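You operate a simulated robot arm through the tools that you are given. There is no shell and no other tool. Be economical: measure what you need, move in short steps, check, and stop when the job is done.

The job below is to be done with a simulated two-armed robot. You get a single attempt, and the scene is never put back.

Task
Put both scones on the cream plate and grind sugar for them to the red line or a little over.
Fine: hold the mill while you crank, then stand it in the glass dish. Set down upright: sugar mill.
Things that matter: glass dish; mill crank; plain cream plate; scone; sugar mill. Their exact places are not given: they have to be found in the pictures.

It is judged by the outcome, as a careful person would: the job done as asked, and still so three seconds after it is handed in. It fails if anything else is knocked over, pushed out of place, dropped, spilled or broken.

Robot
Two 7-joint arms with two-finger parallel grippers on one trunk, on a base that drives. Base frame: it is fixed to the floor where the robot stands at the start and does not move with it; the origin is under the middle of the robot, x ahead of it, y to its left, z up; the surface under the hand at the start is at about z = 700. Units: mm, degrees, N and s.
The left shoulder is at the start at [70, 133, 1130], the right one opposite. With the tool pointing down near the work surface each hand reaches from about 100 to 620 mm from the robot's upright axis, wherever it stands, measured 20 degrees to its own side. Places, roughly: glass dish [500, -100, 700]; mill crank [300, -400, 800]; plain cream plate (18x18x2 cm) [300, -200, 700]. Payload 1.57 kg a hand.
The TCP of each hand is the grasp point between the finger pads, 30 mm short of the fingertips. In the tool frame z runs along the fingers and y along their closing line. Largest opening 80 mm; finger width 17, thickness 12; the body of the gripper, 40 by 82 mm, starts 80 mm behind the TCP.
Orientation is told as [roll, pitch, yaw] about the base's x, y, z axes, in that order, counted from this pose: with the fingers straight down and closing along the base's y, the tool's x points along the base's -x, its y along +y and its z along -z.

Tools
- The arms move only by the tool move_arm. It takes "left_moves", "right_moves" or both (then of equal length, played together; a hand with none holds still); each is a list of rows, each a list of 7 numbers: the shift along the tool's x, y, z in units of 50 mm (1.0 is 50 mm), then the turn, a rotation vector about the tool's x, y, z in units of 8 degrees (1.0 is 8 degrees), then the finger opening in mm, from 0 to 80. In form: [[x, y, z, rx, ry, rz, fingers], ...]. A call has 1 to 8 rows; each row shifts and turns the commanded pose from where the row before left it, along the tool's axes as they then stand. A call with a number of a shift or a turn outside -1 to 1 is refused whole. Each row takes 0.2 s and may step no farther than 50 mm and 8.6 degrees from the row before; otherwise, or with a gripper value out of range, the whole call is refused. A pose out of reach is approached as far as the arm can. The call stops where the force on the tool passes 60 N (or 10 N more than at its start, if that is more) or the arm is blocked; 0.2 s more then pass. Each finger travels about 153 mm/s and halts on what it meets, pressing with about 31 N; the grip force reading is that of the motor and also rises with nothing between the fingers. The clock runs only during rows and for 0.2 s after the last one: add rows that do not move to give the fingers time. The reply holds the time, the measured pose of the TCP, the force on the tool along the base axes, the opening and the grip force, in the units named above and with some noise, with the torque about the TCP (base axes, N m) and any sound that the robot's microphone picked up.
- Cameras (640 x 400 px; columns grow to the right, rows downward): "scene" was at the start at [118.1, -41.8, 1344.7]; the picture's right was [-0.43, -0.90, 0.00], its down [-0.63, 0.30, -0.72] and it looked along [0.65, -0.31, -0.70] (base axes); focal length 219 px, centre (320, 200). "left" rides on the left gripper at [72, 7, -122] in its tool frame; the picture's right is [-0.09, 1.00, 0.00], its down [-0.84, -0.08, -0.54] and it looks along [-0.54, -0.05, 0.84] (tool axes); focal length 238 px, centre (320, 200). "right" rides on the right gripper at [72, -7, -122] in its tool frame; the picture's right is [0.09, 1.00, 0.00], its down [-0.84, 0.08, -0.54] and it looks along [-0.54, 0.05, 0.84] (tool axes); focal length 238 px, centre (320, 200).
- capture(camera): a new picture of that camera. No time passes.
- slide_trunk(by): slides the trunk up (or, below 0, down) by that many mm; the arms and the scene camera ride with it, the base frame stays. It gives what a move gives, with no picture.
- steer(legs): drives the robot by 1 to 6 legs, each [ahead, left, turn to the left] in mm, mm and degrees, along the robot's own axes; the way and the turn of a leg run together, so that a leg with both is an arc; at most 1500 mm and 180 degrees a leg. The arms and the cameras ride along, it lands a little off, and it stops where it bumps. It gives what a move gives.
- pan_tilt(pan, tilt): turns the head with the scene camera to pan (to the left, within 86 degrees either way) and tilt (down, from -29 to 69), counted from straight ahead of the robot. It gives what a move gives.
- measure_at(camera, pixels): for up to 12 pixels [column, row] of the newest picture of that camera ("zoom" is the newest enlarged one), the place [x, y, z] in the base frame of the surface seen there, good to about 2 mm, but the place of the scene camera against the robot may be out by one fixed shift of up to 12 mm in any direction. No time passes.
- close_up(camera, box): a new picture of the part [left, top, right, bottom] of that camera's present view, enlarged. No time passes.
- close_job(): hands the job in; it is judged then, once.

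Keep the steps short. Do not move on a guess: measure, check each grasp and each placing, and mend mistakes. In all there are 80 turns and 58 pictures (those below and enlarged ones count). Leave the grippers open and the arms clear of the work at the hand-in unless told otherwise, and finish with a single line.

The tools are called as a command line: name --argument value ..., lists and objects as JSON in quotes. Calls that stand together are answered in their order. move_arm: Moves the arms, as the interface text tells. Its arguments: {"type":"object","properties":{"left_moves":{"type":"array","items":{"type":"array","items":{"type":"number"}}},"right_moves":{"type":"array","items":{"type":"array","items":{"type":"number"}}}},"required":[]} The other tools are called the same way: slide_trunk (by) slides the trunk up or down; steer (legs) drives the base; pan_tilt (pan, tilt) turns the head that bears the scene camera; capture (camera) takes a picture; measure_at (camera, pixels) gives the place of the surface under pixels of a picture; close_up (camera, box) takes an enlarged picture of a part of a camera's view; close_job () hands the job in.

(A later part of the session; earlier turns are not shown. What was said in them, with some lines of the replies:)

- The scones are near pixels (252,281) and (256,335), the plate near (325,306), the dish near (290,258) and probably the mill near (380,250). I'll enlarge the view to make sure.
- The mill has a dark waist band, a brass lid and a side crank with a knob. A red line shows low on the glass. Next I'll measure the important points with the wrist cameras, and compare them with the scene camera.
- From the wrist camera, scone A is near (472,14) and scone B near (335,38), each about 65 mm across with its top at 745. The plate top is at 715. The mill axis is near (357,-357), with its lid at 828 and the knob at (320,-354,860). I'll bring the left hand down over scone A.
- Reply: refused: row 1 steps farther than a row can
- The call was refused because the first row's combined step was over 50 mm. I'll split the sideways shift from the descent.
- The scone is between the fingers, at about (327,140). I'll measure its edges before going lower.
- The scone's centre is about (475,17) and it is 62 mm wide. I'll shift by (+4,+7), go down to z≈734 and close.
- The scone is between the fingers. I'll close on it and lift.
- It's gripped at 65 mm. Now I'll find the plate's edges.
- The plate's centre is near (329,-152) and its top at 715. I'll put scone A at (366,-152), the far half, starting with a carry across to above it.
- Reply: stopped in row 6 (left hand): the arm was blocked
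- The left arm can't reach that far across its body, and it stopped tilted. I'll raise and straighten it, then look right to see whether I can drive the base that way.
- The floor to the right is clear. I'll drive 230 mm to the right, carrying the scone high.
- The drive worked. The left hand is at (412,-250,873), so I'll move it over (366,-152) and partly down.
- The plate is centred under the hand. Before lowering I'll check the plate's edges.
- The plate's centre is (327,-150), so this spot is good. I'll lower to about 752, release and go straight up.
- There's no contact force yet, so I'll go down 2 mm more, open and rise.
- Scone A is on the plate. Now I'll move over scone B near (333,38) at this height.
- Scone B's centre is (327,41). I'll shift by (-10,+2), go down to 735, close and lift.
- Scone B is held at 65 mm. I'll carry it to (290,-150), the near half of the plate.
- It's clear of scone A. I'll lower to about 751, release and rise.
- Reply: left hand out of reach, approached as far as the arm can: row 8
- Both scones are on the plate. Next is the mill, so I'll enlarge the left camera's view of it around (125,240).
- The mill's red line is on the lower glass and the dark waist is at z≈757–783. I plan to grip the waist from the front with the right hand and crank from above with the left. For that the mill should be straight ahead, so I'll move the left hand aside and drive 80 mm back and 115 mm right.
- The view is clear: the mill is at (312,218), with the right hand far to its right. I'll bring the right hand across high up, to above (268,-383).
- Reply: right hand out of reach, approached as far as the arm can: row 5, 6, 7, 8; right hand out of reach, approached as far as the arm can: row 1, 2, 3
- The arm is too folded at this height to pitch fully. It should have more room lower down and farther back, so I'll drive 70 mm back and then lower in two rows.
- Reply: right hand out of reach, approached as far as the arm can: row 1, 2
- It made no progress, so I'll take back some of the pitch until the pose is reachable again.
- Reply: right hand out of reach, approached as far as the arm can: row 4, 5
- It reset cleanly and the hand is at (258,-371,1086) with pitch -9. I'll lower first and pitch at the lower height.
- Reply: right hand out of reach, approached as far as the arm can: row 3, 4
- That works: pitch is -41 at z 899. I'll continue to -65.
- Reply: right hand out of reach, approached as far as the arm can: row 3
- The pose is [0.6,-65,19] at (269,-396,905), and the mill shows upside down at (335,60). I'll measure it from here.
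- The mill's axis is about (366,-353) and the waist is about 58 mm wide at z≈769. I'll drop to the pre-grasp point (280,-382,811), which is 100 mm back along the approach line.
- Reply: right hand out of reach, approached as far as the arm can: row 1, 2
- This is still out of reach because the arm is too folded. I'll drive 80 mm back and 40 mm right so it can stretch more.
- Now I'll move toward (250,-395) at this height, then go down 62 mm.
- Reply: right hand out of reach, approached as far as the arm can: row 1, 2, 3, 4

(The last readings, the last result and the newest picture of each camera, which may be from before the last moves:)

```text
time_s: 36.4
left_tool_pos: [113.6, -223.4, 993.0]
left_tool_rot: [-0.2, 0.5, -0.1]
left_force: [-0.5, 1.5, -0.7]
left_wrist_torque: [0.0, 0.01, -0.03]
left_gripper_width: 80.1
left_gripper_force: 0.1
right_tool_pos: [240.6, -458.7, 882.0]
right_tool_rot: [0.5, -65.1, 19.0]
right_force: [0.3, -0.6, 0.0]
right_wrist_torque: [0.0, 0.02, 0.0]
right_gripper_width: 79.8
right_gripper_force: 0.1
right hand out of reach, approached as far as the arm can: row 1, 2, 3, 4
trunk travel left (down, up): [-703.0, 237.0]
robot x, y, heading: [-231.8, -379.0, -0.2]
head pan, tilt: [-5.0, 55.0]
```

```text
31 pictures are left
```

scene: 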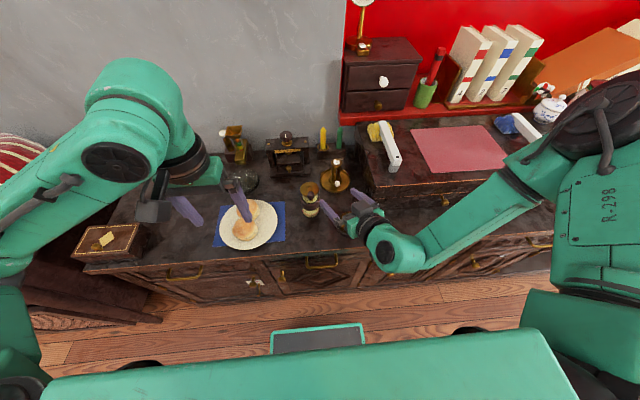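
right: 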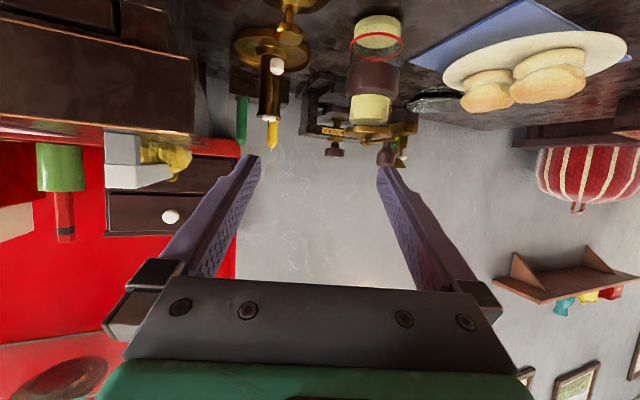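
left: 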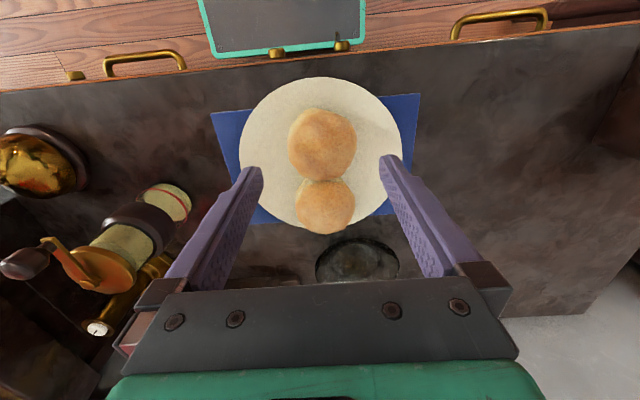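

It's still limited, and it looks like a wrist-bend limit caused by the high shoulder. I'll lower the trunk while keeping the hand high, first raising the hand 100 mm.

move_arm --right_moves '[[-0.9, 0, -0.42, 0, 0, 0, 80], [-0.9, 0, -0.42, 0, 0, 0, 80]]'

slide_trunk --by -100

```text
time_s: 37.0
left_tool_pos: [112.3, -223.0, 993.0]
left_tool_rot: [-0.1, 0.5, 0.0]
left_force: [-0.3, 0.4, -0.2]
left_wrist_torque: [0.0, 0.01, -0.03]
left_gripper_width: 79.9
left_gripper_force: 0.0
right_tool_pos: [242.2, -459.2, 982.6]
right_tool_rot: [0.2, -65.1, 19.2]
right_force: [0.0, 0.8, 0.4]
right_wrist_torque: [-0.02, 0.01, -0.01]
right_gripper_width: 80.1
right_gripper_force: 0.1
trunk travel left (down, up): [-703.0, 237.0]
robot x, y, heading: [-231.3, -379.8, -0.1]
head pan, tilt: [-5.0, 55.0]
```

```text
time_s: 38.3
left_tool_pos: [113.1, -223.3, 892.9]
left_tool_rot: [-0.1, 0.5, -0.2]
left_force: [0.3, 0.7, 0.3]
left_wrist_torque: [0.02, -0.01, 0.01]
left_gripper_width: 80.2
left_gripper_force: 0.1
right_tool_pos: [243.5, -459.4, 881.6]
right_tool_rot: [0.4, -65.0, 19.0]
right_force: [-0.3, 0.6, -0.3]
right_wrist_torque: [0.02, 0.02, 0.0]
right_gripper_width: 80.0
right_gripper_force: 0.1
trunk travel left (down, up): [-603.0, 337.0]
robot x, y, heading: [-233.1, -380.6, -0.4]
head pan, tilt: [-5.0, 55.0]
```

That worked. I'll repeat it: raise both hands 100 mm, then lower the trunk another 100.

move_arm --right_moves '[[-0.9, 0, -0.42, 0, 0, 0, 80], [-0.9, 0, -0.42, 0, 0, 0, 80]]' --left_moves '[[-0.3, 0, -0.9, 0, 0, 0, 80], [-0.3, 0, -0.9, 0, 0, 0, 80]]'

slide_trunk --by -100

```text
time_s: 38.9
left_tool_pos: [141.6, -220.6, 985.4]
left_tool_rot: [-0.3, 0.5, -0.3]
left_force: [-1.4, 0.2, 0.8]
left_wrist_torque: [0.01, -0.01, -0.01]
left_gripper_width: 80.0
left_gripper_force: 0.1
right_tool_pos: [240.2, -456.7, 979.6]
right_tool_rot: [0.3, -65.0, 19.0]
right_force: [0.1, -0.1, 0.4]
right_wrist_torque: [-0.04, 0.01, -0.03]
right_gripper_width: 79.7
right_gripper_force: 0.0
trunk travel left (down, up): [-603.0, 337.0]
robot x, y, heading: [-232.2, -376.9, -0.2]
head pan, tilt: [-5.0, 55.0]
```

```text
time_s: 40.3
left_tool_pos: [143.0, -221.5, 884.5]
left_tool_rot: [-0.1, 0.4, -0.1]
left_force: [0.0, 1.8, 1.2]
left_wrist_torque: [0.0, -0.01, 0.03]
left_gripper_width: 80.2
left_gripper_force: 0.1
right_tool_pos: [242.7, -457.2, 880.0]
right_tool_rot: [0.4, -65.1, 19.1]
right_force: [-0.3, 0.3, 0.2]
right_wrist_torque: [-0.03, 0.01, -0.01]
right_gripper_width: 80.0
right_gripper_force: 0.0
trunk travel left (down, up): [-503.0, 437.0]
robot x, y, heading: [-229.6, -379.0, -0.3]
head pan, tilt: [-5.0, 55.0]
```

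The shoulder is now at 930. I'll retry the move to (250,-395) and then down to 811.

move_arm --right_moves '[[-0.114, 0.564, 0.243, 0, 0, 0, 80], [-0.114, 0.564, 0.243, 0, 0, 0, 80], [0.62, 0, 0.29, 0, 0, 0, 80], [0.62, 0, 0.29, 0, 0, 0, 80], [0, 0, 0, 0, 0, 0, 80]]'

capture --camera "right"

capture --camera "scene"

```text
time_s: 41.5
left_tool_pos: [142.7, -223.7, 884.8]
left_tool_rot: [-0.1, 0.6, -0.1]
left_force: [0.6, -1.3, 0.0]
left_wrist_torque: [0.03, -0.01, -0.01]
left_gripper_width: 80.0
left_gripper_force: 0.1
right_tool_pos: [251.3, -395.2, 811.8]
right_tool_rot: [0.4, -65.2, 19.0]
right_force: [0.3, -0.4, 0.3]
right_wrist_torque: [-0.04, -0.05, 0.0]
right_gripper_width: 79.8
right_gripper_force: 0.1
trunk travel left (down, up): [-503.0, 437.0]
robot x, y, heading: [-231.1, -381.4, -0.2]
head pan, tilt: [-5.0, 55.0]
```

```text
30 pictures are left
```

right: 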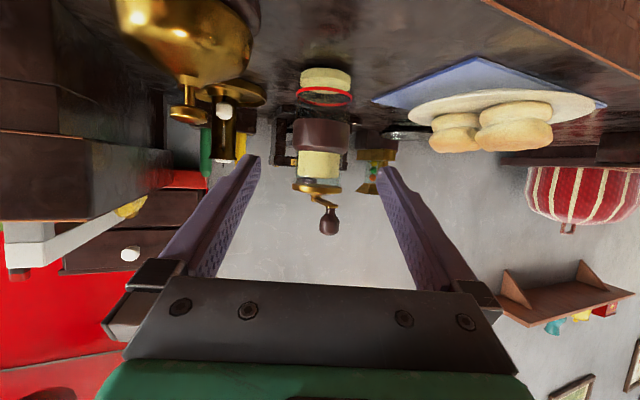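

```text
29 pictures are left
```

scene: 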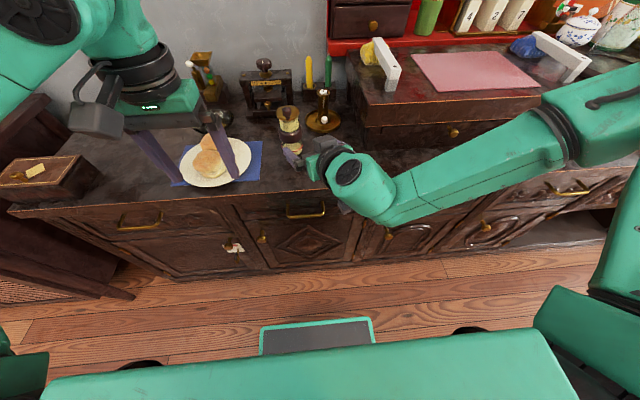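

The pose is reached and the mill sits centred between the fingers at (322,135). I'll re-measure its waist and the red line from here.

measure_at --camera "right" --pixels '[[322, 135], [296, 135], [349, 135], [322, 122], [322, 147], [325, 97], [325, 76], [320, 165], [317, 188], [328, 222], [325, 108], [318, 200]]'

close_up --camera "right" --box '[260, 50, 400, 250]'

```text
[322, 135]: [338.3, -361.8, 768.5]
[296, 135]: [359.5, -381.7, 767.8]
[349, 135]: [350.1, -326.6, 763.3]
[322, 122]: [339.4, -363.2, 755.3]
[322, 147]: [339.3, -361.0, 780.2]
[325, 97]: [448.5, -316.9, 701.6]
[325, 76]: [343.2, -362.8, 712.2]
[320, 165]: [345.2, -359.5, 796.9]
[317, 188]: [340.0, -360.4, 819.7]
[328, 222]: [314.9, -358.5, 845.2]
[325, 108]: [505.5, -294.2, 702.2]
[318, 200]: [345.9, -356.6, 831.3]
```

```text
2.00 times, centred on (330, 150) of right
```

zoom: 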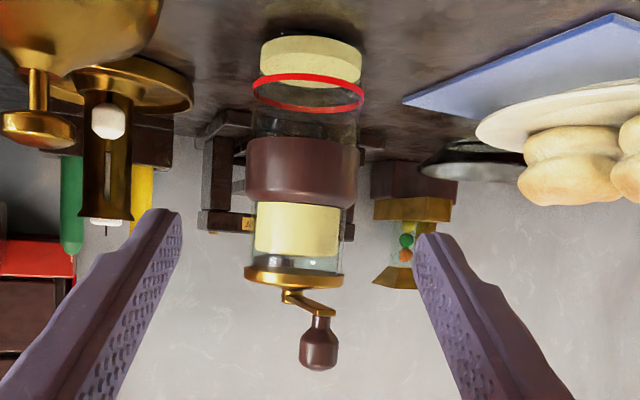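

The lower chamber already has a layer of sugar, and the red line is a little above it. The waist axis is (365.6,-352) and it spans z 752–783. I'll go in along the tool axis, most of the way first.

move_arm --right_moves '[[-0.24, 0.07, 0.4, 0, 0, 0, 80], [0, 0, 0.8, 0, 0, 0, 80], [0, 0, 0.6, 0, 0, 0, 80], [0, 0, 0, 0, 0, 0, 80]]'

capture --camera "right"

```text
time_s: 42.5
left_tool_pos: [142.7, -222.5, 884.6]
left_tool_rot: [-0.1, 0.6, -0.1]
left_force: [-0.2, -0.4, 0.3]
left_wrist_torque: [-0.03, -0.03, 0.01]
left_gripper_width: 79.9
left_gripper_force: 0.2
right_tool_pos: [322.4, -383.1, 793.9]
right_tool_rot: [0.5, -65.1, 18.9]
right_force: [-0.4, 0.5, 0.3]
right_wrist_torque: [-0.01, -0.02, -0.01]
right_gripper_width: 80.1
right_gripper_force: 0.0
right hand out of reach, approached as far as the arm can: row 2, 3
trunk travel left (down, up): [-503.0, 437.0]
robot x, y, heading: [-231.4, -378.6, -0.4]
head pan, tilt: [-5.0, 55.0]
```

```text
27 pictures are left
```

right: 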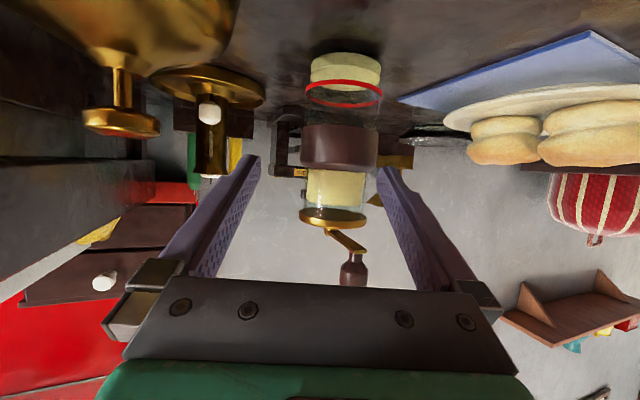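

The right hand has stopped 43 mm short in x and 31 mm short in y. I'll lower it 25 mm here and then close the rest with small base drives.

move_arm --right_moves '[[0.46, 0, 0.21, 0, 0, 0, 80], [0, 0, 0, 0, 0, 0, 80]]'

```text
time_s: 43.1
left_tool_pos: [143.5, -223.6, 883.9]
left_tool_rot: [-0.2, 0.4, -0.1]
left_force: [0.0, -0.4, -0.5]
left_wrist_torque: [-0.02, 0.02, -0.02]
left_gripper_width: 80.0
left_gripper_force: 0.1
right_tool_pos: [321.1, -392.8, 776.2]
right_tool_rot: [0.5, -65.2, 19.1]
right_force: [0.1, 0.1, -0.3]
right_wrist_torque: [0.0, -0.01, -0.03]
right_gripper_width: 80.0
right_gripper_force: 0.0
right hand out of reach, approached as far as the arm can: row 1
trunk travel left (down, up): [-503.0, 437.0]
robot x, y, heading: [-230.1, -378.0, -0.2]
head pan, tilt: [-5.0, 55.0]
```

The hand is now at (321,-393,776). I'll lower the trunk 8 mm and drive the lateral part, (-8,+23), so the mill is centred between the fingers.

slide_trunk --by -8

steer --legs '[[-8, 23, 0]]'

capture --camera "right"

```text
time_s: 43.6
left_tool_pos: [142.9, -222.0, 876.8]
left_tool_rot: [-0.2, 0.5, -0.1]
left_force: [-0.5, -0.6, 0.2]
left_wrist_torque: [-0.01, 0.01, -0.05]
left_gripper_width: 80.2
left_gripper_force: 0.1
right_tool_pos: [318.9, -391.7, 767.3]
right_tool_rot: [0.4, -65.1, 19.0]
right_force: [0.0, 0.4, -0.1]
right_wrist_torque: [0.03, -0.01, 0.02]
right_gripper_width: 79.4
right_gripper_force: 0.0
trunk travel left (down, up): [-495.0, 445.0]
robot x, y, heading: [-233.5, -376.1, -0.1]
head pan, tilt: [-5.0, 55.0]
```

```text
time_s: 44.4
left_tool_pos: [135.9, -199.2, 876.4]
left_tool_rot: [-0.1, 0.5, -0.2]
left_force: [0.4, 0.0, 0.1]
left_wrist_torque: [-0.03, -0.02, 0.0]
left_gripper_width: 80.0
left_gripper_force: 0.2
right_tool_pos: [310.9, -368.3, 766.7]
right_tool_rot: [0.4, -65.1, 19.1]
right_force: [-0.4, 0.0, -0.4]
right_wrist_torque: [-0.01, 0.01, 0.02]
right_gripper_width: 79.6
right_gripper_force: 0.0
trunk travel left (down, up): [-495.0, 445.0]
robot x, y, heading: [-239.5, -355.2, -0.3]
head pan, tilt: [-5.0, 55.0]
```

```text
26 pictures are left
```

right: 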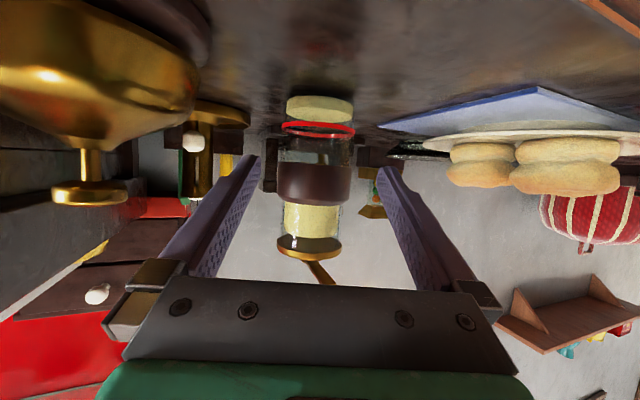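

The mill is nearly centred: the waist is at column 313 and the finger midline at 319. I'll drive forward (54,16) to bring the waist to the TCP.

steer --legs '[[54, 16, 0]]'

capture --camera "right"

```text
time_s: 45.4
left_tool_pos: [189.6, -183.3, 875.3]
left_tool_rot: [-0.1, 0.6, -0.2]
left_force: [0.2, 0.0, -0.6]
left_wrist_torque: [-0.04, 0.05, 0.01]
left_gripper_width: 80.0
left_gripper_force: 0.1
right_tool_pos: [365.9, -352.7, 767.1]
right_tool_rot: [0.5, -65.0, 19.1]
right_force: [0.1, -0.1, 0.4]
right_wrist_torque: [0.0, -0.01, 0.0]
right_gripper_width: 79.8
right_gripper_force: 0.1
trunk travel left (down, up): [-495.0, 445.0]
robot x, y, heading: [-185.8, -337.1, -0.4]
head pan, tilt: [-5.0, 55.0]
```

```text
25 pictures are left
```

right: 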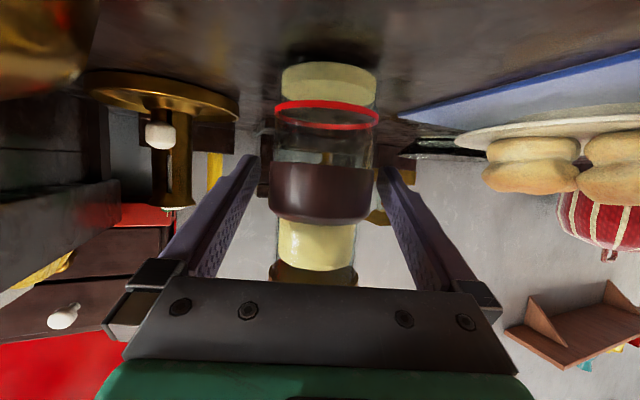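

The waist is between the pads, and this camera also shows the red line and sugar level. I'll close the right hand.

move_arm --right_moves '[[0, 0, 0, 0, 0, 0, 65], [0, 0, 0, 0, 0, 0, 50], [0, 0, 0, 0, 0, 0, 40], [0, 0, 0, 0, 0, 0, 40]]'

capture --camera "right"

capture --camera "scene"

```text
time_s: 46.4
left_tool_pos: [187.7, -181.6, 877.2]
left_tool_rot: [-0.1, 0.5, -0.2]
left_force: [-0.4, 0.7, -0.4]
left_wrist_torque: [0.03, -0.02, 0.0]
left_gripper_width: 80.0
left_gripper_force: 0.0
right_tool_pos: [364.7, -351.9, 767.1]
right_tool_rot: [0.4, -65.1, 19.0]
right_force: [-1.1, -0.6, 1.6]
right_wrist_torque: [-0.23, 0.0, -0.02]
right_gripper_width: 59.0
right_gripper_force: 31.0
trunk travel left (down, up): [-495.0, 445.0]
robot x, y, heading: [-186.7, -337.7, -0.3]
head pan, tilt: [-5.0, 55.0]
```

```text
24 pictures are left
```

right: 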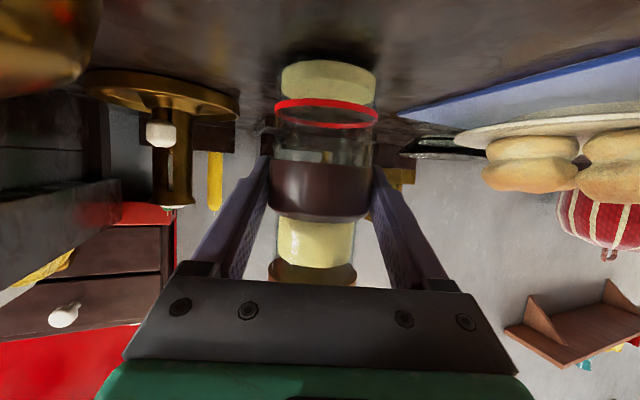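

```text
23 pictures are left
```

scene: 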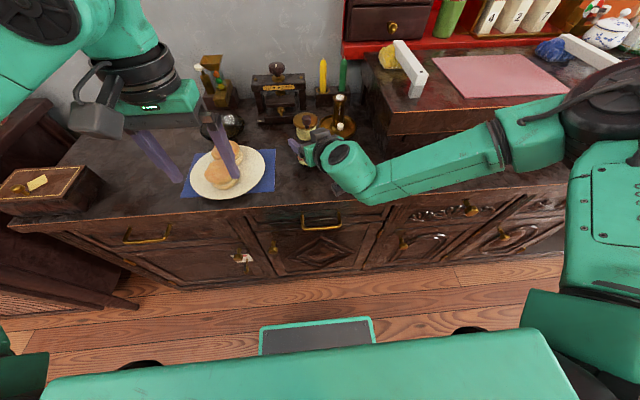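

The mill is gripped at 59 mm, still standing on the table. Next I'll check that the left hand can reach the far side of the crank circle, tilting it 15° forward and moving above (416,-352) at z 920.

move_arm --left_moves '[[0, 0, 0, 0, -0.94, 0, 80], [0, 0, 0, 0, -0.94, 0, 80], [-0.771, -0.567, 0.058, 0, 0, 0, 80], [-0.771, -0.567, 0.058, 0, 0, 0, 80], [-0.771, -0.567, 0.058, 0, 0, 0, 80], [-0.771, -0.567, 0.058, 0, 0, 0, 80], [-0.771, -0.567, 0.058, 0, 0, 0, 80], [-0.771, -0.567, 0.058, 0, 0, 0, 80]]'

capture --camera "left"

```text
time_s: 48.2
left_tool_pos: [403.0, -347.9, 917.7]
left_tool_rot: [0.1, -14.7, -0.4]
left_force: [1.2, 1.1, 0.0]
left_wrist_torque: [-0.01, 0.01, 0.02]
left_gripper_width: 79.8
left_gripper_force: 0.1
left hand out of reach, approached as far as the arm can: row 8
right_tool_pos: [363.4, -353.9, 767.6]
right_tool_rot: [0.5, -65.3, 18.8]
right_force: [-2.4, -2.7, 5.0]
right_wrist_torque: [-0.37, 0.01, -0.08]
right_gripper_width: 59.2
right_gripper_force: 30.8
trunk travel left (down, up): [-495.0, 445.0]
robot x, y, heading: [-184.4, -334.2, -0.2]
head pan, tilt: [-5.0, 55.0]
```

```text
22 pictures are left
```

left: 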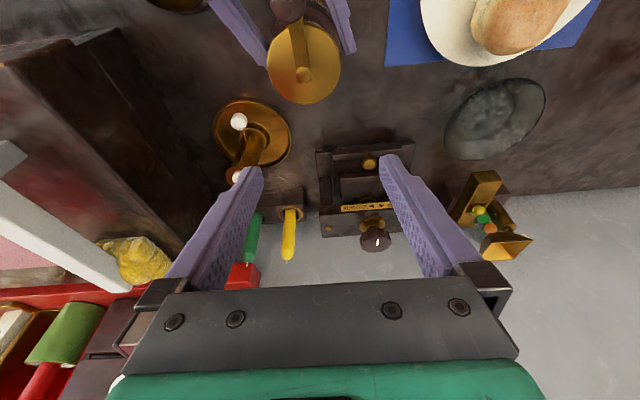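

The reach ends at about x 403, so a bit more tilt is needed. I'll tilt to about 27° and come back over the knob to measure it.

move_arm --left_moves '[[0, 0, 0, 0, -0.77, 0, 80], [0, 0, 0, 0, -0.77, 0, 80], [0.8, -0.1, -0.38, 0, 0, 0, 80], [0.8, -0.1, -0.38, 0, 0, 0, 80]]'

capture --camera "left"

```text
time_s: 49.2
left_tool_pos: [317.7, -357.8, 915.3]
left_tool_rot: [-0.1, -26.9, -0.1]
left_force: [-0.3, -0.4, -1.2]
left_wrist_torque: [-0.01, 0.03, -0.02]
left_gripper_width: 79.9
left_gripper_force: 0.0
right_tool_pos: [364.6, -353.6, 768.1]
right_tool_rot: [0.4, -65.1, 19.0]
right_force: [-2.3, 0.2, 4.2]
right_wrist_torque: [-0.2, 0.02, -0.06]
right_gripper_width: 58.9
right_gripper_force: 30.9
trunk travel left (down, up): [-495.0, 445.0]
robot x, y, heading: [-180.2, -339.6, -0.4]
head pan, tilt: [-5.0, 55.0]
```

```text
21 pictures are left
```

left: 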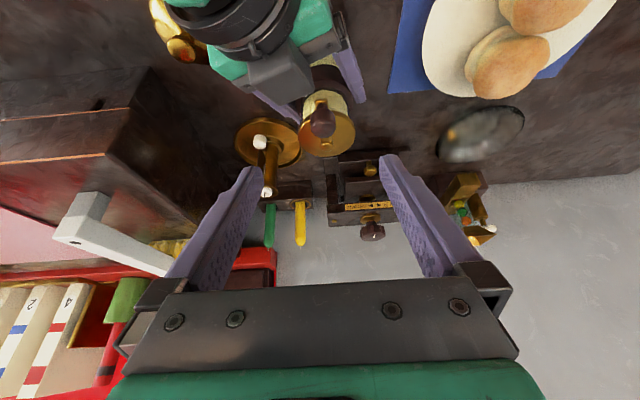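

The knob is at (324,120) and the lid at (330,132). I'll measure the knob, the lid and the right hand's nearby parts.

measure_at --camera "left" --pixels '[[322, 110], [322, 122], [311, 120], [334, 120], [323, 132], [327, 147], [300, 125], [354, 130], [280, 75], [300, 90], [255, 50], [215, 30]]'

close_up --camera "left" --box '[260, 60, 380, 180]'

```text
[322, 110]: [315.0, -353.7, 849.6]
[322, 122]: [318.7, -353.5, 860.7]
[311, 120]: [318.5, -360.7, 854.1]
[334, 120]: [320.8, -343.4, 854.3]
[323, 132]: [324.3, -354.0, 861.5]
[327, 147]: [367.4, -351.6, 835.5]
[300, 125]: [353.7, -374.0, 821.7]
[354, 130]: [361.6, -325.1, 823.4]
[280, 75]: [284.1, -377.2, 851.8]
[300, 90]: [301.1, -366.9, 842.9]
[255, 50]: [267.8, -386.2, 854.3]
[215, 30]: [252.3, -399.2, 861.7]
```

```text
3.33 times, centred on (320, 120) of left
```

zoom: 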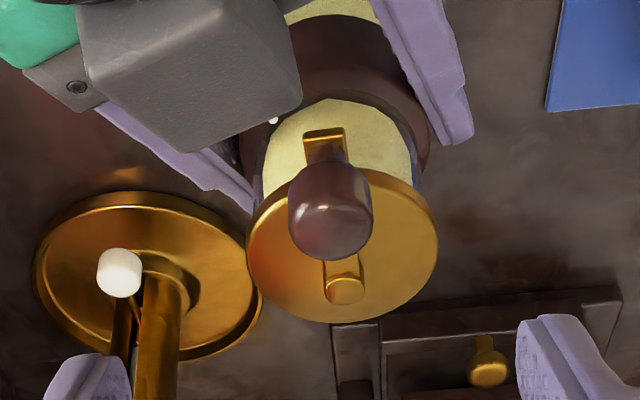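

The pivot is at (367,-352) and the knob at about (320,-352.5), spanning z 838–862 with a radius of about 47. The right hand's housing is close by, at (301,-367,843). I'll narrow the left fingers to 44 mm, come down over the knob with the tips at about 846, and then check.

move_arm --left_moves '[[0, 0.106, 0, 0, 0, 0, 44], [0.155, 0, -0.078, 0, 0, 0, 44], [0.2, 0, 0.38, 0, 0, 0, 44], [0.19, 0, 0.38, 0, 0, 0, 44], [0, 0, 0, 0, 0, 0, 44]]'

capture --camera "left"

```text
time_s: 50.4
left_tool_pos: [309.3, -350.9, 870.4]
left_tool_rot: [-0.1, -26.9, 0.0]
left_force: [-0.2, -0.1, 0.1]
left_wrist_torque: [0.03, -0.02, 0.02]
left_gripper_width: 43.8
left_gripper_force: 0.0
right_tool_pos: [364.6, -351.2, 768.0]
right_tool_rot: [0.4, -65.2, 19.1]
right_force: [-2.2, 0.6, 1.5]
right_wrist_torque: [-0.09, 0.0, -0.04]
right_gripper_width: 59.0
right_gripper_force: 30.9
trunk travel left (down, up): [-495.0, 445.0]
robot x, y, heading: [-180.9, -337.9, -0.3]
head pan, tilt: [-5.0, 55.0]
```

```text
19 pictures are left
```

left: 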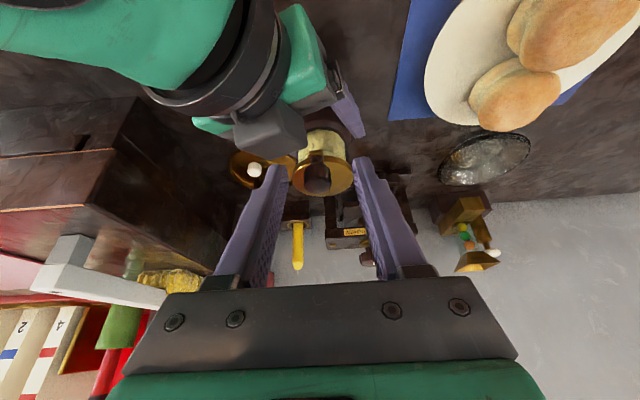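

The knob at (317,178) is between the fingertips. I'll close on it.

move_arm --left_moves '[[0, 0, 0, 0, 0, 0, 26], [0, 0, 0, 0, 0, 0, 14], [0, 0, 0, 0, 0, 0, 14]]'

close_up --camera "left" --box '[240, 100, 400, 220]'

```text
time_s: 51.2
left_tool_pos: [309.2, -351.0, 870.9]
left_tool_rot: [0.0, -27.0, -0.2]
left_force: [-0.6, -1.2, 0.1]
left_wrist_torque: [0.29, 0.07, -0.09]
left_gripper_width: 18.0
left_gripper_force: 30.9
right_tool_pos: [364.6, -353.2, 768.3]
right_tool_rot: [0.5, -65.1, 19.1]
right_force: [-1.3, 2.0, 1.7]
right_wrist_torque: [-0.48, 0.11, 0.0]
right_gripper_width: 59.2
right_gripper_force: 31.4
trunk travel left (down, up): [-495.0, 445.0]
robot x, y, heading: [-182.6, -337.0, -0.3]
head pan, tilt: [-5.0, 55.0]
```

```text
3.33 times, centred on (320, 160) of left
```

zoom: 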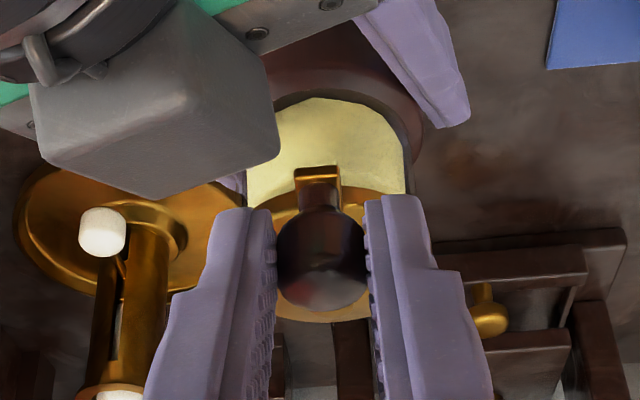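

The knob is gripped at 18 mm. I'll start cranking clockwise seen from above, with three 30° steps first to feel the force.

move_arm --left_moves '[[-0.112, 0.47, 0.057, 0, 0, 0, 10], [-0.3065, 0.344, 0.156, 0, 0, 0, 10], [-0.419, 0.126, 0.2134, 0, 0, 0, 10]]'

capture --camera "right"

```text
time_s: 52.0
left_tool_pos: [356.2, -303.9, 870.3]
left_tool_rot: [-0.1, -26.8, -0.4]
left_force: [-6.9, -15.6, -6.1]
left_wrist_torque: [-0.65, 0.45, -0.44]
left_gripper_width: 18.0
left_gripper_force: 30.6
right_tool_pos: [364.8, -350.9, 767.7]
right_tool_rot: [0.7, -65.1, 19.1]
right_force: [7.3, 15.2, 2.2]
right_wrist_torque: [-0.68, 0.31, 0.05]
right_gripper_width: 58.9
right_gripper_force: 30.7
trunk travel left (down, up): [-495.0, 445.0]
robot x, y, heading: [-183.4, -334.6, -0.1]
head pan, tilt: [-5.0, 55.0]
```

```text
17 pictures are left
```

right: 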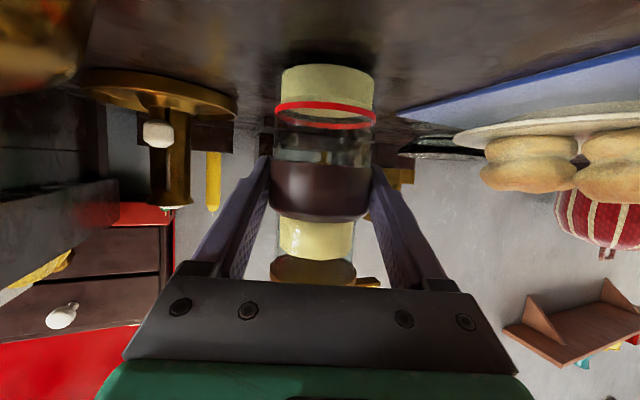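

The crank turned with moderate force: 15 N toward the centre, so my radius is slightly too big. I'll check the sugar level against the red line.

close_up --camera "right" --box '[245, 50, 405, 190]'

```text
2.86 times, centred on (325, 120) of right
```

zoom: 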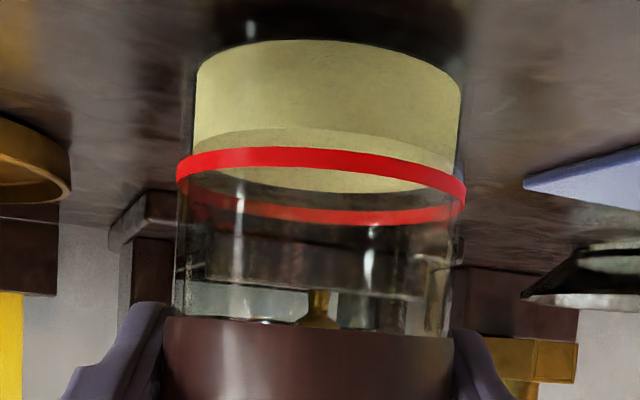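

The picture is upside down. The sugar surface (near edge at row 130) is still just under the red line (near arc at row 155). I'll do another 90° with the radius cut to 45.

move_arm --left_moves '[[-0.401, -0.16, 0.204, 0, 0, 0, 10], [-0.294, -0.33, 0.15, 0, 0, 0, 10], [-0.107, -0.45, 0.0545, 0, 0, 0, 10]]'

close_up --camera "right" --box '[245, 50, 405, 190]'

```text
time_s: 52.8
left_tool_pos: [399.6, -351.4, 873.1]
left_tool_rot: [0.0, -27.2, -0.1]
left_force: [12.3, 9.9, 8.2]
left_wrist_torque: [0.73, -0.92, -0.27]
left_gripper_width: 17.9
left_gripper_force: 31.3
right_tool_pos: [364.4, -353.2, 766.3]
right_tool_rot: [0.5, -65.0, 19.0]
right_force: [-10.3, -12.4, 3.1]
right_wrist_torque: [-0.16, 0.09, 0.08]
right_gripper_width: 58.4
right_gripper_force: 31.6
trunk travel left (down, up): [-495.0, 445.0]
robot x, y, heading: [-184.2, -338.2, -0.2]
head pan, tilt: [-5.0, 55.0]
```

```text
2.86 times, centred on (325, 120) of right
```

zoom: 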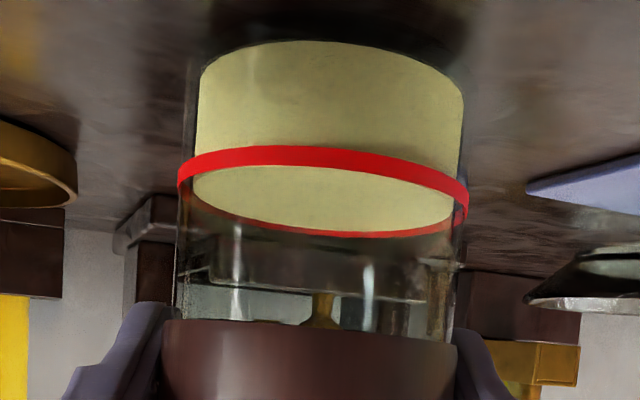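

The sugar is now about at the red line. I'll measure heights on the sugar surface, the near red band and the sugar wall just below it.

measure_at --camera "zoom" --pixels '[[320, 200], [280, 195], [380, 205], [320, 215], [320, 148], [320, 155], [320, 162], [320, 139], [320, 100], [320, 50], [340, 235], [465, 205]]'

```text
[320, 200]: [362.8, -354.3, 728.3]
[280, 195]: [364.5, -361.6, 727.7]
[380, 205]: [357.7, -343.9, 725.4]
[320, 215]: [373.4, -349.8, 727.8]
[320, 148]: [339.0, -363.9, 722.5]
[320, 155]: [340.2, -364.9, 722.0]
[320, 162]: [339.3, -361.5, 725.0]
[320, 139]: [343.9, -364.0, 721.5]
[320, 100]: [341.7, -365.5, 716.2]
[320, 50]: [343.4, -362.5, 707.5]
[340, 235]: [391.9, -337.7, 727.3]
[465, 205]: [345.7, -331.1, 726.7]
```

The sugar sits about at the middle of the red band: surface at ~725–727, band at 722–726. I'll give it a small extra 12–15° so it ends at or just over the line.

move_arm --left_moves '[[0.02, -0.22, -0.01, 0, 0, 0, 10], [0, 0, 0, 0, 0, 0, 10]]'

close_up --camera "right" --box '[245, 50, 405, 190]'

```text
time_s: 53.4
left_tool_pos: [397.6, -362.4, 870.8]
left_tool_rot: [-0.2, -27.0, -0.2]
left_force: [-3.3, 1.2, 17.5]
left_wrist_torque: [0.46, 0.55, 0.02]
left_gripper_width: 17.9
left_gripper_force: 30.8
right_tool_pos: [363.1, -353.1, 766.9]
right_tool_rot: [0.4, -65.0, 19.0]
right_force: [5.2, -1.9, -5.7]
right_wrist_torque: [-0.37, 0.74, -0.02]
right_gripper_width: 58.8
right_gripper_force: 31.5
trunk travel left (down, up): [-495.0, 445.0]
robot x, y, heading: [-187.7, -335.0, -0.4]
head pan, tilt: [-5.0, 55.0]
```

```text
2.86 times, centred on (325, 120) of right
```

zoom: 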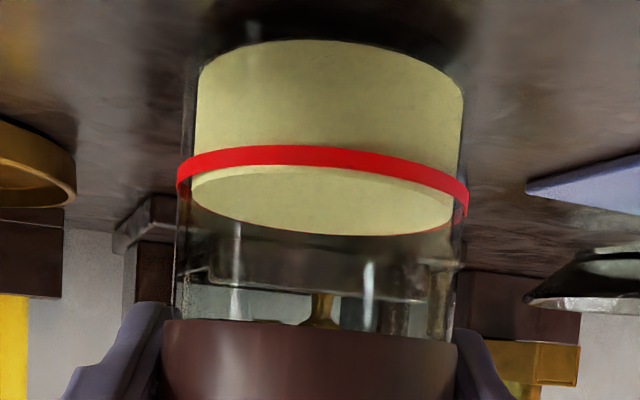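

A thin strip of sugar now shows above the red line and the far band is hidden, so the level is just over the line. I'll release the knob and withdraw the left hand along its axis.

move_arm --left_moves '[[0, 0, 0, 0, 0, 0, 40], [0, 0, 0, 0, 0, 0, 44], [0, 0, -0.6, 0, 0, 0, 44], [0, 0, -1, 0, 0, 0, 44], [0, 0.9, -0.3, 0, 0, 0, 60], [0, 0.95, 0, 0, 0, 0, 80], [0, 0.95, 0, 0, 0, 0, 80]]'

capture --camera "scene"

```text
time_s: 55.0
left_tool_pos: [355.2, -220.2, 954.9]
left_tool_rot: [-0.2, -26.8, 0.0]
left_force: [0.2, 0.5, -0.8]
left_wrist_torque: [0.0, -0.02, 0.01]
left_gripper_width: 80.2
left_gripper_force: 0.1
right_tool_pos: [363.8, -351.7, 766.8]
right_tool_rot: [0.3, -65.0, 19.1]
right_force: [-0.6, -0.1, -4.0]
right_wrist_torque: [0.01, -0.01, -0.01]
right_gripper_width: 58.5
right_gripper_force: 30.6
trunk travel left (down, up): [-495.0, 445.0]
robot x, y, heading: [-185.7, -338.8, -0.5]
head pan, tilt: [-5.0, 55.0]
```

```text
13 pictures are left
```

scene: 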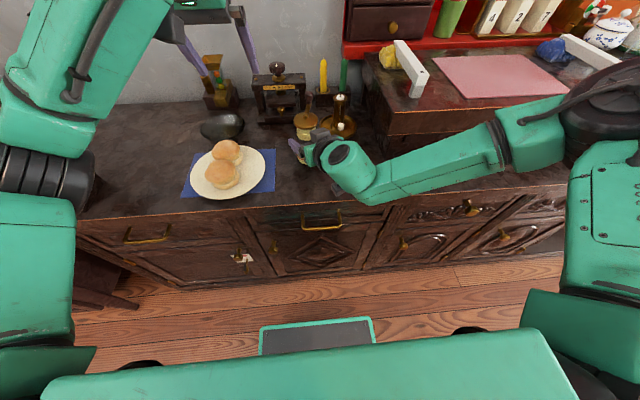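

Everything looks good: the scones are on the plate and the mill is held. Now I'll lift the mill 80 mm with the trunk and pull the left hand back. Approaching the dish at this yaw would put the wrist camera over a scone, so I'll also yaw the right hand about 29° more.

slide_trunk --by 90

move_arm --left_moves '[[0.89, 0, -0.454, 0, 0, 0, 80], [0.89, 0, -0.454, 0, 0, 0, 80]]' --right_moves '[[0, 0, 0, -0.82, 0, -0.383, 40], [0, 0, 0, -0.82, 0, -0.383, 40]]'

```text
time_s: 56.2
left_tool_pos: [357.3, -221.4, 1045.5]
left_tool_rot: [-0.2, -26.8, -0.1]
left_force: [-0.5, -0.7, 0.3]
left_wrist_torque: [-0.04, 0.02, 0.02]
left_gripper_width: 80.0
left_gripper_force: 0.1
right_tool_pos: [365.8, -351.9, 856.8]
right_tool_rot: [0.5, -65.0, 18.9]
right_force: [-0.2, 0.2, -2.8]
right_wrist_torque: [0.01, 0.0, -0.02]
right_gripper_width: 58.6
right_gripper_force: 31.3
trunk travel left (down, up): [-585.0, 355.0]
robot x, y, heading: [-183.7, -334.4, -0.3]
head pan, tilt: [-5.0, 55.0]
```

```text
time_s: 56.8
left_tool_pos: [256.4, -219.0, 1048.0]
left_tool_rot: [0.0, -26.8, 0.0]
left_force: [0.2, 0.4, 0.1]
left_wrist_torque: [0.0, -0.03, 0.0]
left_gripper_width: 79.8
left_gripper_force: 0.0
right_tool_pos: [363.6, -352.7, 856.8]
right_tool_rot: [0.3, -65.1, 33.6]
right_force: [-0.3, -0.5, -4.6]
right_wrist_torque: [-0.04, 0.02, -0.01]
right_gripper_width: 58.5
right_gripper_force: 30.9
trunk travel left (down, up): [-585.0, 355.0]
robot x, y, heading: [-186.2, -337.9, -0.3]
head pan, tilt: [-5.0, 55.0]
```

Yaw works freely and is now 33.6°. Three more rows should bring it to about 55°.

move_arm --right_moves '[[0, 0, 0, -0.82, 0, -0.383, 40], [0, 0, 0, -0.82, 0, -0.383, 40], [0, 0, 0, -0.82, 0, -0.383, 40], [0, 0, 0, 0, 0, 0, 40]]'

capture --camera "scene"

```text
time_s: 57.8
left_tool_pos: [257.4, -219.2, 1046.1]
left_tool_rot: [-0.2, -26.8, 0.0]
left_force: [-0.2, 0.3, -0.7]
left_wrist_torque: [-0.03, -0.01, 0.0]
left_gripper_width: 79.9
left_gripper_force: 0.2
right_tool_pos: [362.5, -349.0, 860.3]
right_tool_rot: [1.5, -65.9, 42.1]
right_force: [-0.4, -0.2, -3.1]
right_wrist_torque: [-0.03, 0.04, -0.03]
right_gripper_width: 58.4
right_gripper_force: 30.8
right hand out of reach, approached as far as the arm can: row 2, 3
trunk travel left (down, up): [-585.0, 355.0]
robot x, y, heading: [-186.2, -334.8, -0.4]
head pan, tilt: [-5.0, 55.0]
```

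```text
12 pictures are left
```

scene: 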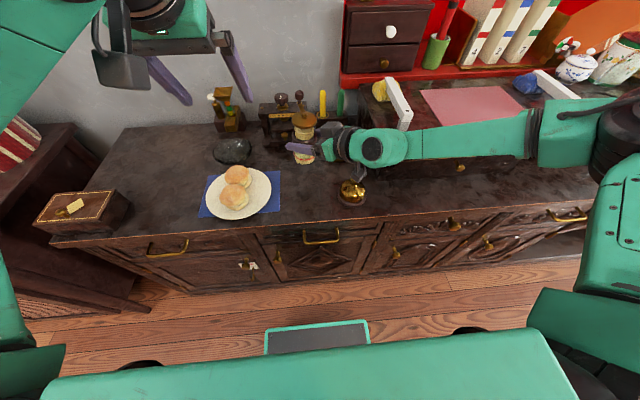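

Yaw is 42°, and a 12° turn of the base will add the rest. Before driving I'll measure the device behind, the dish and the brass object to plan the path.

measure_at --camera "scene" --pixels '[[281, 98], [262, 125], [288, 145], [265, 143], [224, 88], [231, 130], [234, 150], [215, 150], [251, 150], [233, 163], [299, 95], [280, 120]]'

```text
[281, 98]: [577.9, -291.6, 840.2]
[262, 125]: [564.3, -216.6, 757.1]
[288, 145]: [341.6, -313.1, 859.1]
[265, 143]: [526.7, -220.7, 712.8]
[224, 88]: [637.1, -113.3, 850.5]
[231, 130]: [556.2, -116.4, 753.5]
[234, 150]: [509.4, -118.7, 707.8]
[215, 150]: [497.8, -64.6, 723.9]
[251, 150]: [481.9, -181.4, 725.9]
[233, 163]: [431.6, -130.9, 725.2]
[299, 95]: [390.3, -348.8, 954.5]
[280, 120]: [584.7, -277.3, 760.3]
```

The path is clear for the raised mill, whose bottom is at about 790. I'll turn 12° left, then drive 164 mm ahead and 89 mm left to bring it over the dish.

steer --legs '[[0, 0, 12], [164, 89, 0]]'

capture --camera "right"

```text
time_s: 60.1
left_tool_pos: [364.5, -12.0, 1047.1]
left_tool_rot: [-0.1, -26.7, 11.9]
left_force: [1.0, 0.6, -0.3]
left_wrist_torque: [0.0, 0.01, 0.04]
left_gripper_width: 80.0
left_gripper_force: 0.1
right_tool_pos: [494.5, -115.0, 860.2]
right_tool_rot: [1.5, -65.9, 54.2]
right_force: [-0.1, 0.5, -3.5]
right_wrist_torque: [-0.02, 0.01, -0.02]
right_gripper_width: 58.6
right_gripper_force: 31.5
trunk travel left (down, up): [-585.0, 355.0]
robot x, y, heading: [-44.5, -217.7, 11.9]
head pan, tilt: [-5.0, 55.0]
```

```text
11 pictures are left
```

right: 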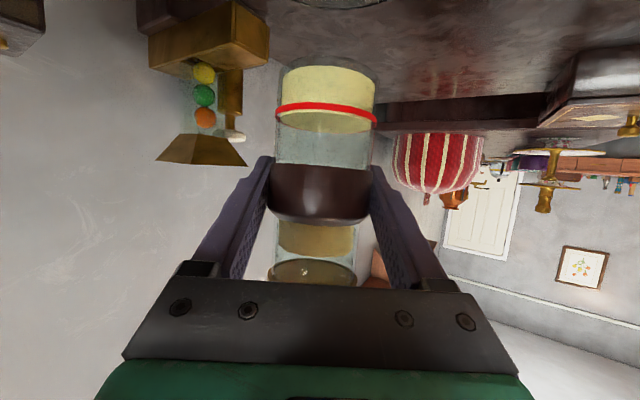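

The mill is at (494.5,-115) and upright. I'll use the left camera to confirm the dish's position under it.

capture --camera "left"

```text
10 pictures are left
```

left: 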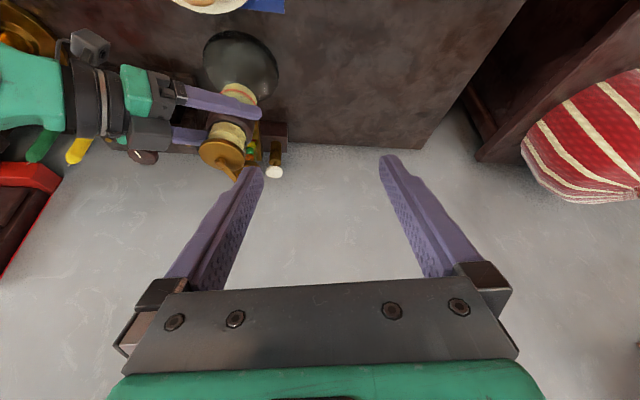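

measure_at --camera "left" --pixels '[[204, 65], [277, 75], [240, 33], [240, 65], [208, 50], [272, 55], [265, 100], [275, 88], [238, 95], [222, 155], [280, 140], [270, 125]]'

close_up --camera "left" --box '[170, 10, 310, 190]'

```text
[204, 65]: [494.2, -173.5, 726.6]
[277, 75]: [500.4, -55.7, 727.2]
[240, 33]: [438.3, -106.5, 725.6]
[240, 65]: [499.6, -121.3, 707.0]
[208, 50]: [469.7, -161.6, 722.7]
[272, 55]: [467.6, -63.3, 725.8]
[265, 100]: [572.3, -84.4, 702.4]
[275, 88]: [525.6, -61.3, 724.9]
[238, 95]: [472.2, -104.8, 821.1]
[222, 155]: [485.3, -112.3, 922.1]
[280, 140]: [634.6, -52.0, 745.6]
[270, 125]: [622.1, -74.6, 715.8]
```

```text
2.22 times, centred on (240, 100) of left
```

zoom: 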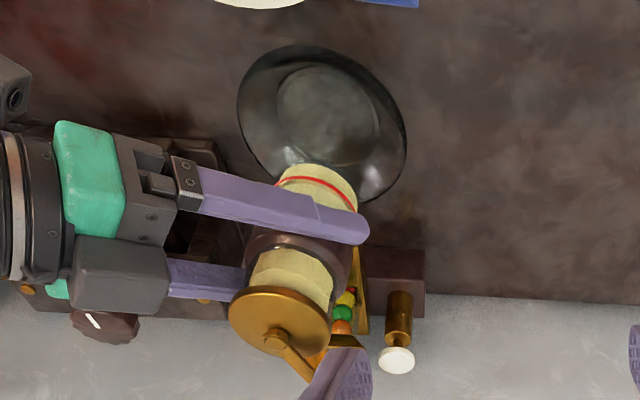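

The dish's centre is (497,-115) with a flat floor of about 37 mm radius, and the mill is at (494.5,-115), so it fits. I'll lower the trunk 78 mm, leaving the mill's base just above the dish floor.

slide_trunk --by -78

capture --camera "right"

```text
time_s: 61.3
left_tool_pos: [363.8, -10.3, 969.8]
left_tool_rot: [-0.2, -26.9, 11.9]
left_force: [0.3, 0.0, 0.8]
left_wrist_torque: [0.0, 0.01, 0.01]
left_gripper_width: 80.0
left_gripper_force: 0.2
right_tool_pos: [493.5, -114.9, 782.9]
right_tool_rot: [1.5, -65.9, 54.2]
right_force: [0.1, -0.1, -3.9]
right_wrist_torque: [0.01, 0.03, -0.01]
right_gripper_width: 58.8
right_gripper_force: 31.0
trunk travel left (down, up): [-507.0, 433.0]
robot x, y, heading: [-46.3, -214.5, 11.9]
head pan, tilt: [-5.0, 55.0]
```

```text
8 pictures are left
```

right: 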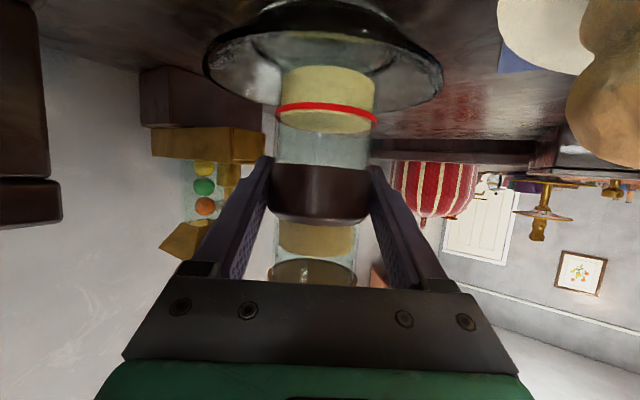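

The mill is centred in the dish with about 8 mm to go. I'll lower in small steps and watch the force.

slide_trunk --by -7

slide_trunk --by -2

```text
time_s: 61.9
left_tool_pos: [364.8, -10.9, 963.6]
left_tool_rot: [-0.1, -26.8, 12.0]
left_force: [-0.1, -0.6, -0.2]
left_wrist_torque: [0.01, 0.01, -0.01]
left_gripper_width: 80.1
left_gripper_force: 0.0
right_tool_pos: [494.0, -115.9, 776.2]
right_tool_rot: [1.6, -65.8, 54.2]
right_force: [-0.7, 0.4, -3.1]
right_wrist_torque: [-0.02, 0.02, 0.01]
right_gripper_width: 58.6
right_gripper_force: 31.1
trunk travel left (down, up): [-500.0, 440.0]
robot x, y, heading: [-45.2, -217.5, 11.8]
head pan, tilt: [-5.0, 55.0]
```

```text
time_s: 62.4
left_tool_pos: [364.3, -11.1, 961.0]
left_tool_rot: [-0.1, -26.7, 11.8]
left_force: [-0.8, -0.5, -0.3]
left_wrist_torque: [0.03, -0.01, -0.01]
left_gripper_width: 80.1
left_gripper_force: 0.1
right_tool_pos: [493.2, -115.1, 774.6]
right_tool_rot: [1.4, -65.9, 54.1]
right_force: [0.6, 0.6, -0.5]
right_wrist_torque: [-0.03, 0.0, -0.01]
right_gripper_width: 58.6
right_gripper_force: 31.0
trunk travel left (down, up): [-498.0, 442.0]
robot x, y, heading: [-40.6, -219.9, 11.7]
head pan, tilt: [-5.0, 55.0]
```

The weight is coming off the hand, with force down to -0.5 N. I'll go down one more millimetre.

slide_trunk --by -1.5

close_up --camera "right" --box '[200, 0, 460, 160]'

```text
time_s: 62.9
left_tool_pos: [362.6, -10.3, 960.6]
left_tool_rot: [-0.1, -26.8, 11.9]
left_force: [0.1, 0.2, 0.0]
left_wrist_torque: [0.0, -0.02, 0.01]
left_gripper_width: 79.9
left_gripper_force: 0.0
right_tool_pos: [493.6, -113.9, 774.1]
right_tool_rot: [1.3, -66.2, 54.5]
right_force: [0.4, -0.3, 5.9]
right_wrist_torque: [-0.27, 0.01, 0.05]
right_gripper_width: 58.6
right_gripper_force: 31.2
trunk travel left (down, up): [-497.0, 443.0]
robot x, y, heading: [-44.2, -216.9, 11.5]
head pan, tilt: [-5.0, 55.0]
```

```text
2.46 times, centred on (330, 80) of right
```

zoom: 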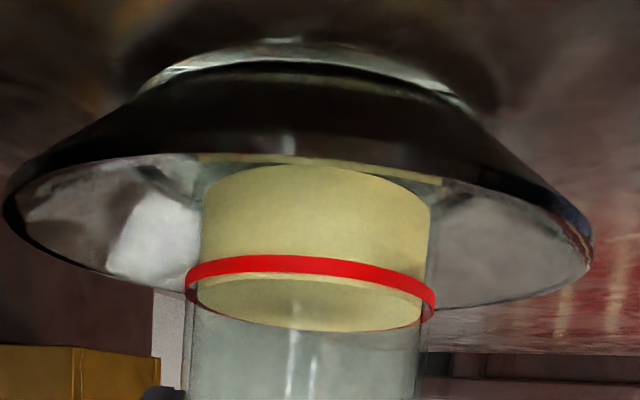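

It's standing in the dish (6 N upward) with the sugar just over the line. I'll open the right hand and pull straight back along its axis.

move_arm --right_moves '[[0, 0, 0, 0, 0, 0, 64], [0, 0, 0, 0, 0, 0, 74], [0, 0, 0, 0, 0, 0, 76], [0, 0, -0.4, 0, 0, 0, 76], [0, 0, -0.8, 0, 0, 0, 76], [0, 0, -0.8, 0, 0, 0, 76]]'

capture --camera "right"

```text
time_s: 64.3
left_tool_pos: [362.2, -11.2, 961.0]
left_tool_rot: [0.0, -26.9, 12.0]
left_force: [0.0, -0.4, -0.3]
left_wrist_torque: [0.01, 0.0, -0.01]
left_gripper_width: 80.2
left_gripper_force: 0.2
right_tool_pos: [442.8, -191.6, 811.4]
right_tool_rot: [1.6, -66.0, 54.1]
right_force: [-0.2, -0.8, 0.2]
right_wrist_torque: [-0.02, 0.01, -0.01]
right_gripper_width: 76.1
right_gripper_force: 0.0
trunk travel left (down, up): [-497.0, 443.0]
robot x, y, heading: [-41.0, -215.0, 11.6]
head pan, tilt: [-5.0, 55.0]
```

```text
6 pictures are left
```

right: 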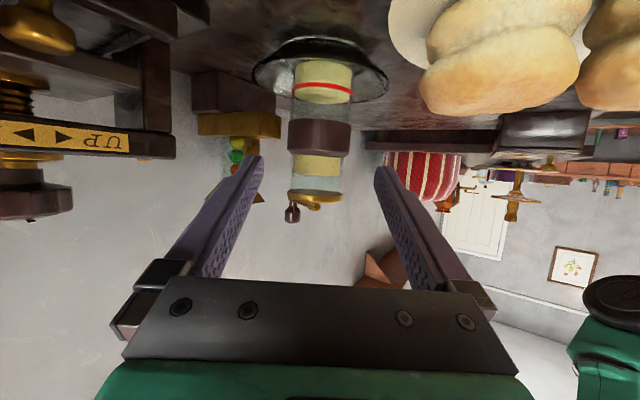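

The mill stands upright in the dish and the right hand is free. I'll raise the trunk and back the robot away so both arms are clear.

slide_trunk --by 160

steer --legs '[[-250, 0, 0]]'

pan_tilt --pan 0 --tilt 40

capture --camera "scene"

```text
time_s: 66.1
left_tool_pos: [364.0, -11.3, 1120.4]
left_tool_rot: [-0.2, -26.7, 11.9]
left_force: [0.4, -1.1, 0.4]
left_wrist_torque: [0.01, 0.01, -0.01]
left_gripper_width: 80.1
left_gripper_force: 0.0
right_tool_pos: [444.0, -190.7, 971.9]
right_tool_rot: [1.5, -66.1, 54.2]
right_force: [0.4, 0.3, 0.4]
right_wrist_torque: [0.03, 0.01, 0.0]
right_gripper_width: 76.3
right_gripper_force: 0.1
trunk travel left (down, up): [-657.0, 283.0]
robot x, y, heading: [-44.2, -218.1, 11.7]
head pan, tilt: [-5.0, 55.0]
```

```text
time_s: 68.0
left_tool_pos: [109.7, -62.7, 1120.0]
left_tool_rot: [-0.1, -26.8, 12.1]
left_force: [-1.1, -0.2, 0.0]
left_wrist_torque: [0.03, 0.02, -0.01]
left_gripper_width: 80.4
left_gripper_force: 0.0
right_tool_pos: [188.6, -241.8, 971.6]
right_tool_rot: [1.5, -65.8, 54.4]
right_force: [0.2, 0.6, -0.3]
right_wrist_torque: [0.01, 0.01, 0.0]
right_gripper_width: 75.7
right_gripper_force: 0.1
trunk travel left (down, up): [-657.0, 283.0]
robot x, y, heading: [-297.8, -274.1, 12.0]
head pan, tilt: [-5.0, 55.0]
```

```text
time_s: 68.8
left_tool_pos: [108.2, -62.7, 1119.0]
left_tool_rot: [-0.1, -26.9, 12.2]
left_force: [0.5, -0.5, 0.1]
left_wrist_torque: [0.0, 0.0, -0.01]
left_gripper_width: 80.4
left_gripper_force: 0.0
right_tool_pos: [188.4, -241.3, 971.4]
right_tool_rot: [1.5, -66.0, 54.5]
right_force: [0.5, 0.6, 0.0]
right_wrist_torque: [-0.02, 0.02, 0.0]
right_gripper_width: 75.8
right_gripper_force: 0.0
trunk travel left (down, up): [-657.0, 283.0]
robot x, y, heading: [-297.4, -271.4, 11.8]
head pan, tilt: [0.0, 40.0]
```

```text
5 pictures are left
```

scene: 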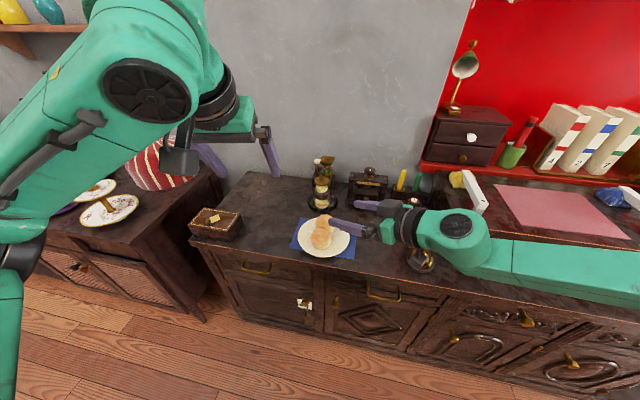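

I'll enlarge the view for a last check of the plate, mill and dish.

close_up --camera "scene" --box '[270, 140, 470, 280]'

```text
2.86 times, centred on (370, 210) of scene
```

zoom: 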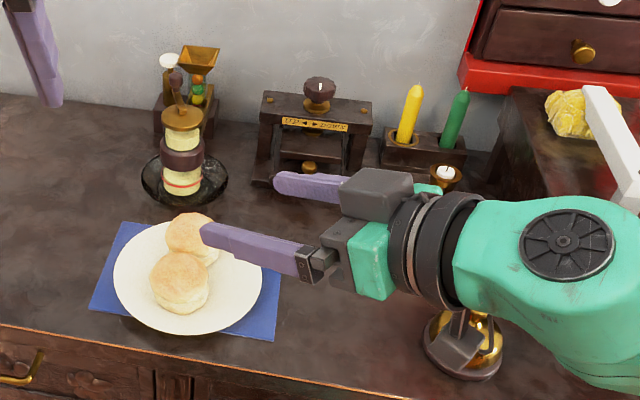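

Both scones are on the plate, the mill is upright in the dish with its sugar at the line, and both hands are open and clear. I'm handing it in.

close_job

```text
The job is handed in.
```

Both scones are on the cream plate, the sugar is ground to just over the red line, and the mill stands upright in the glass dish.
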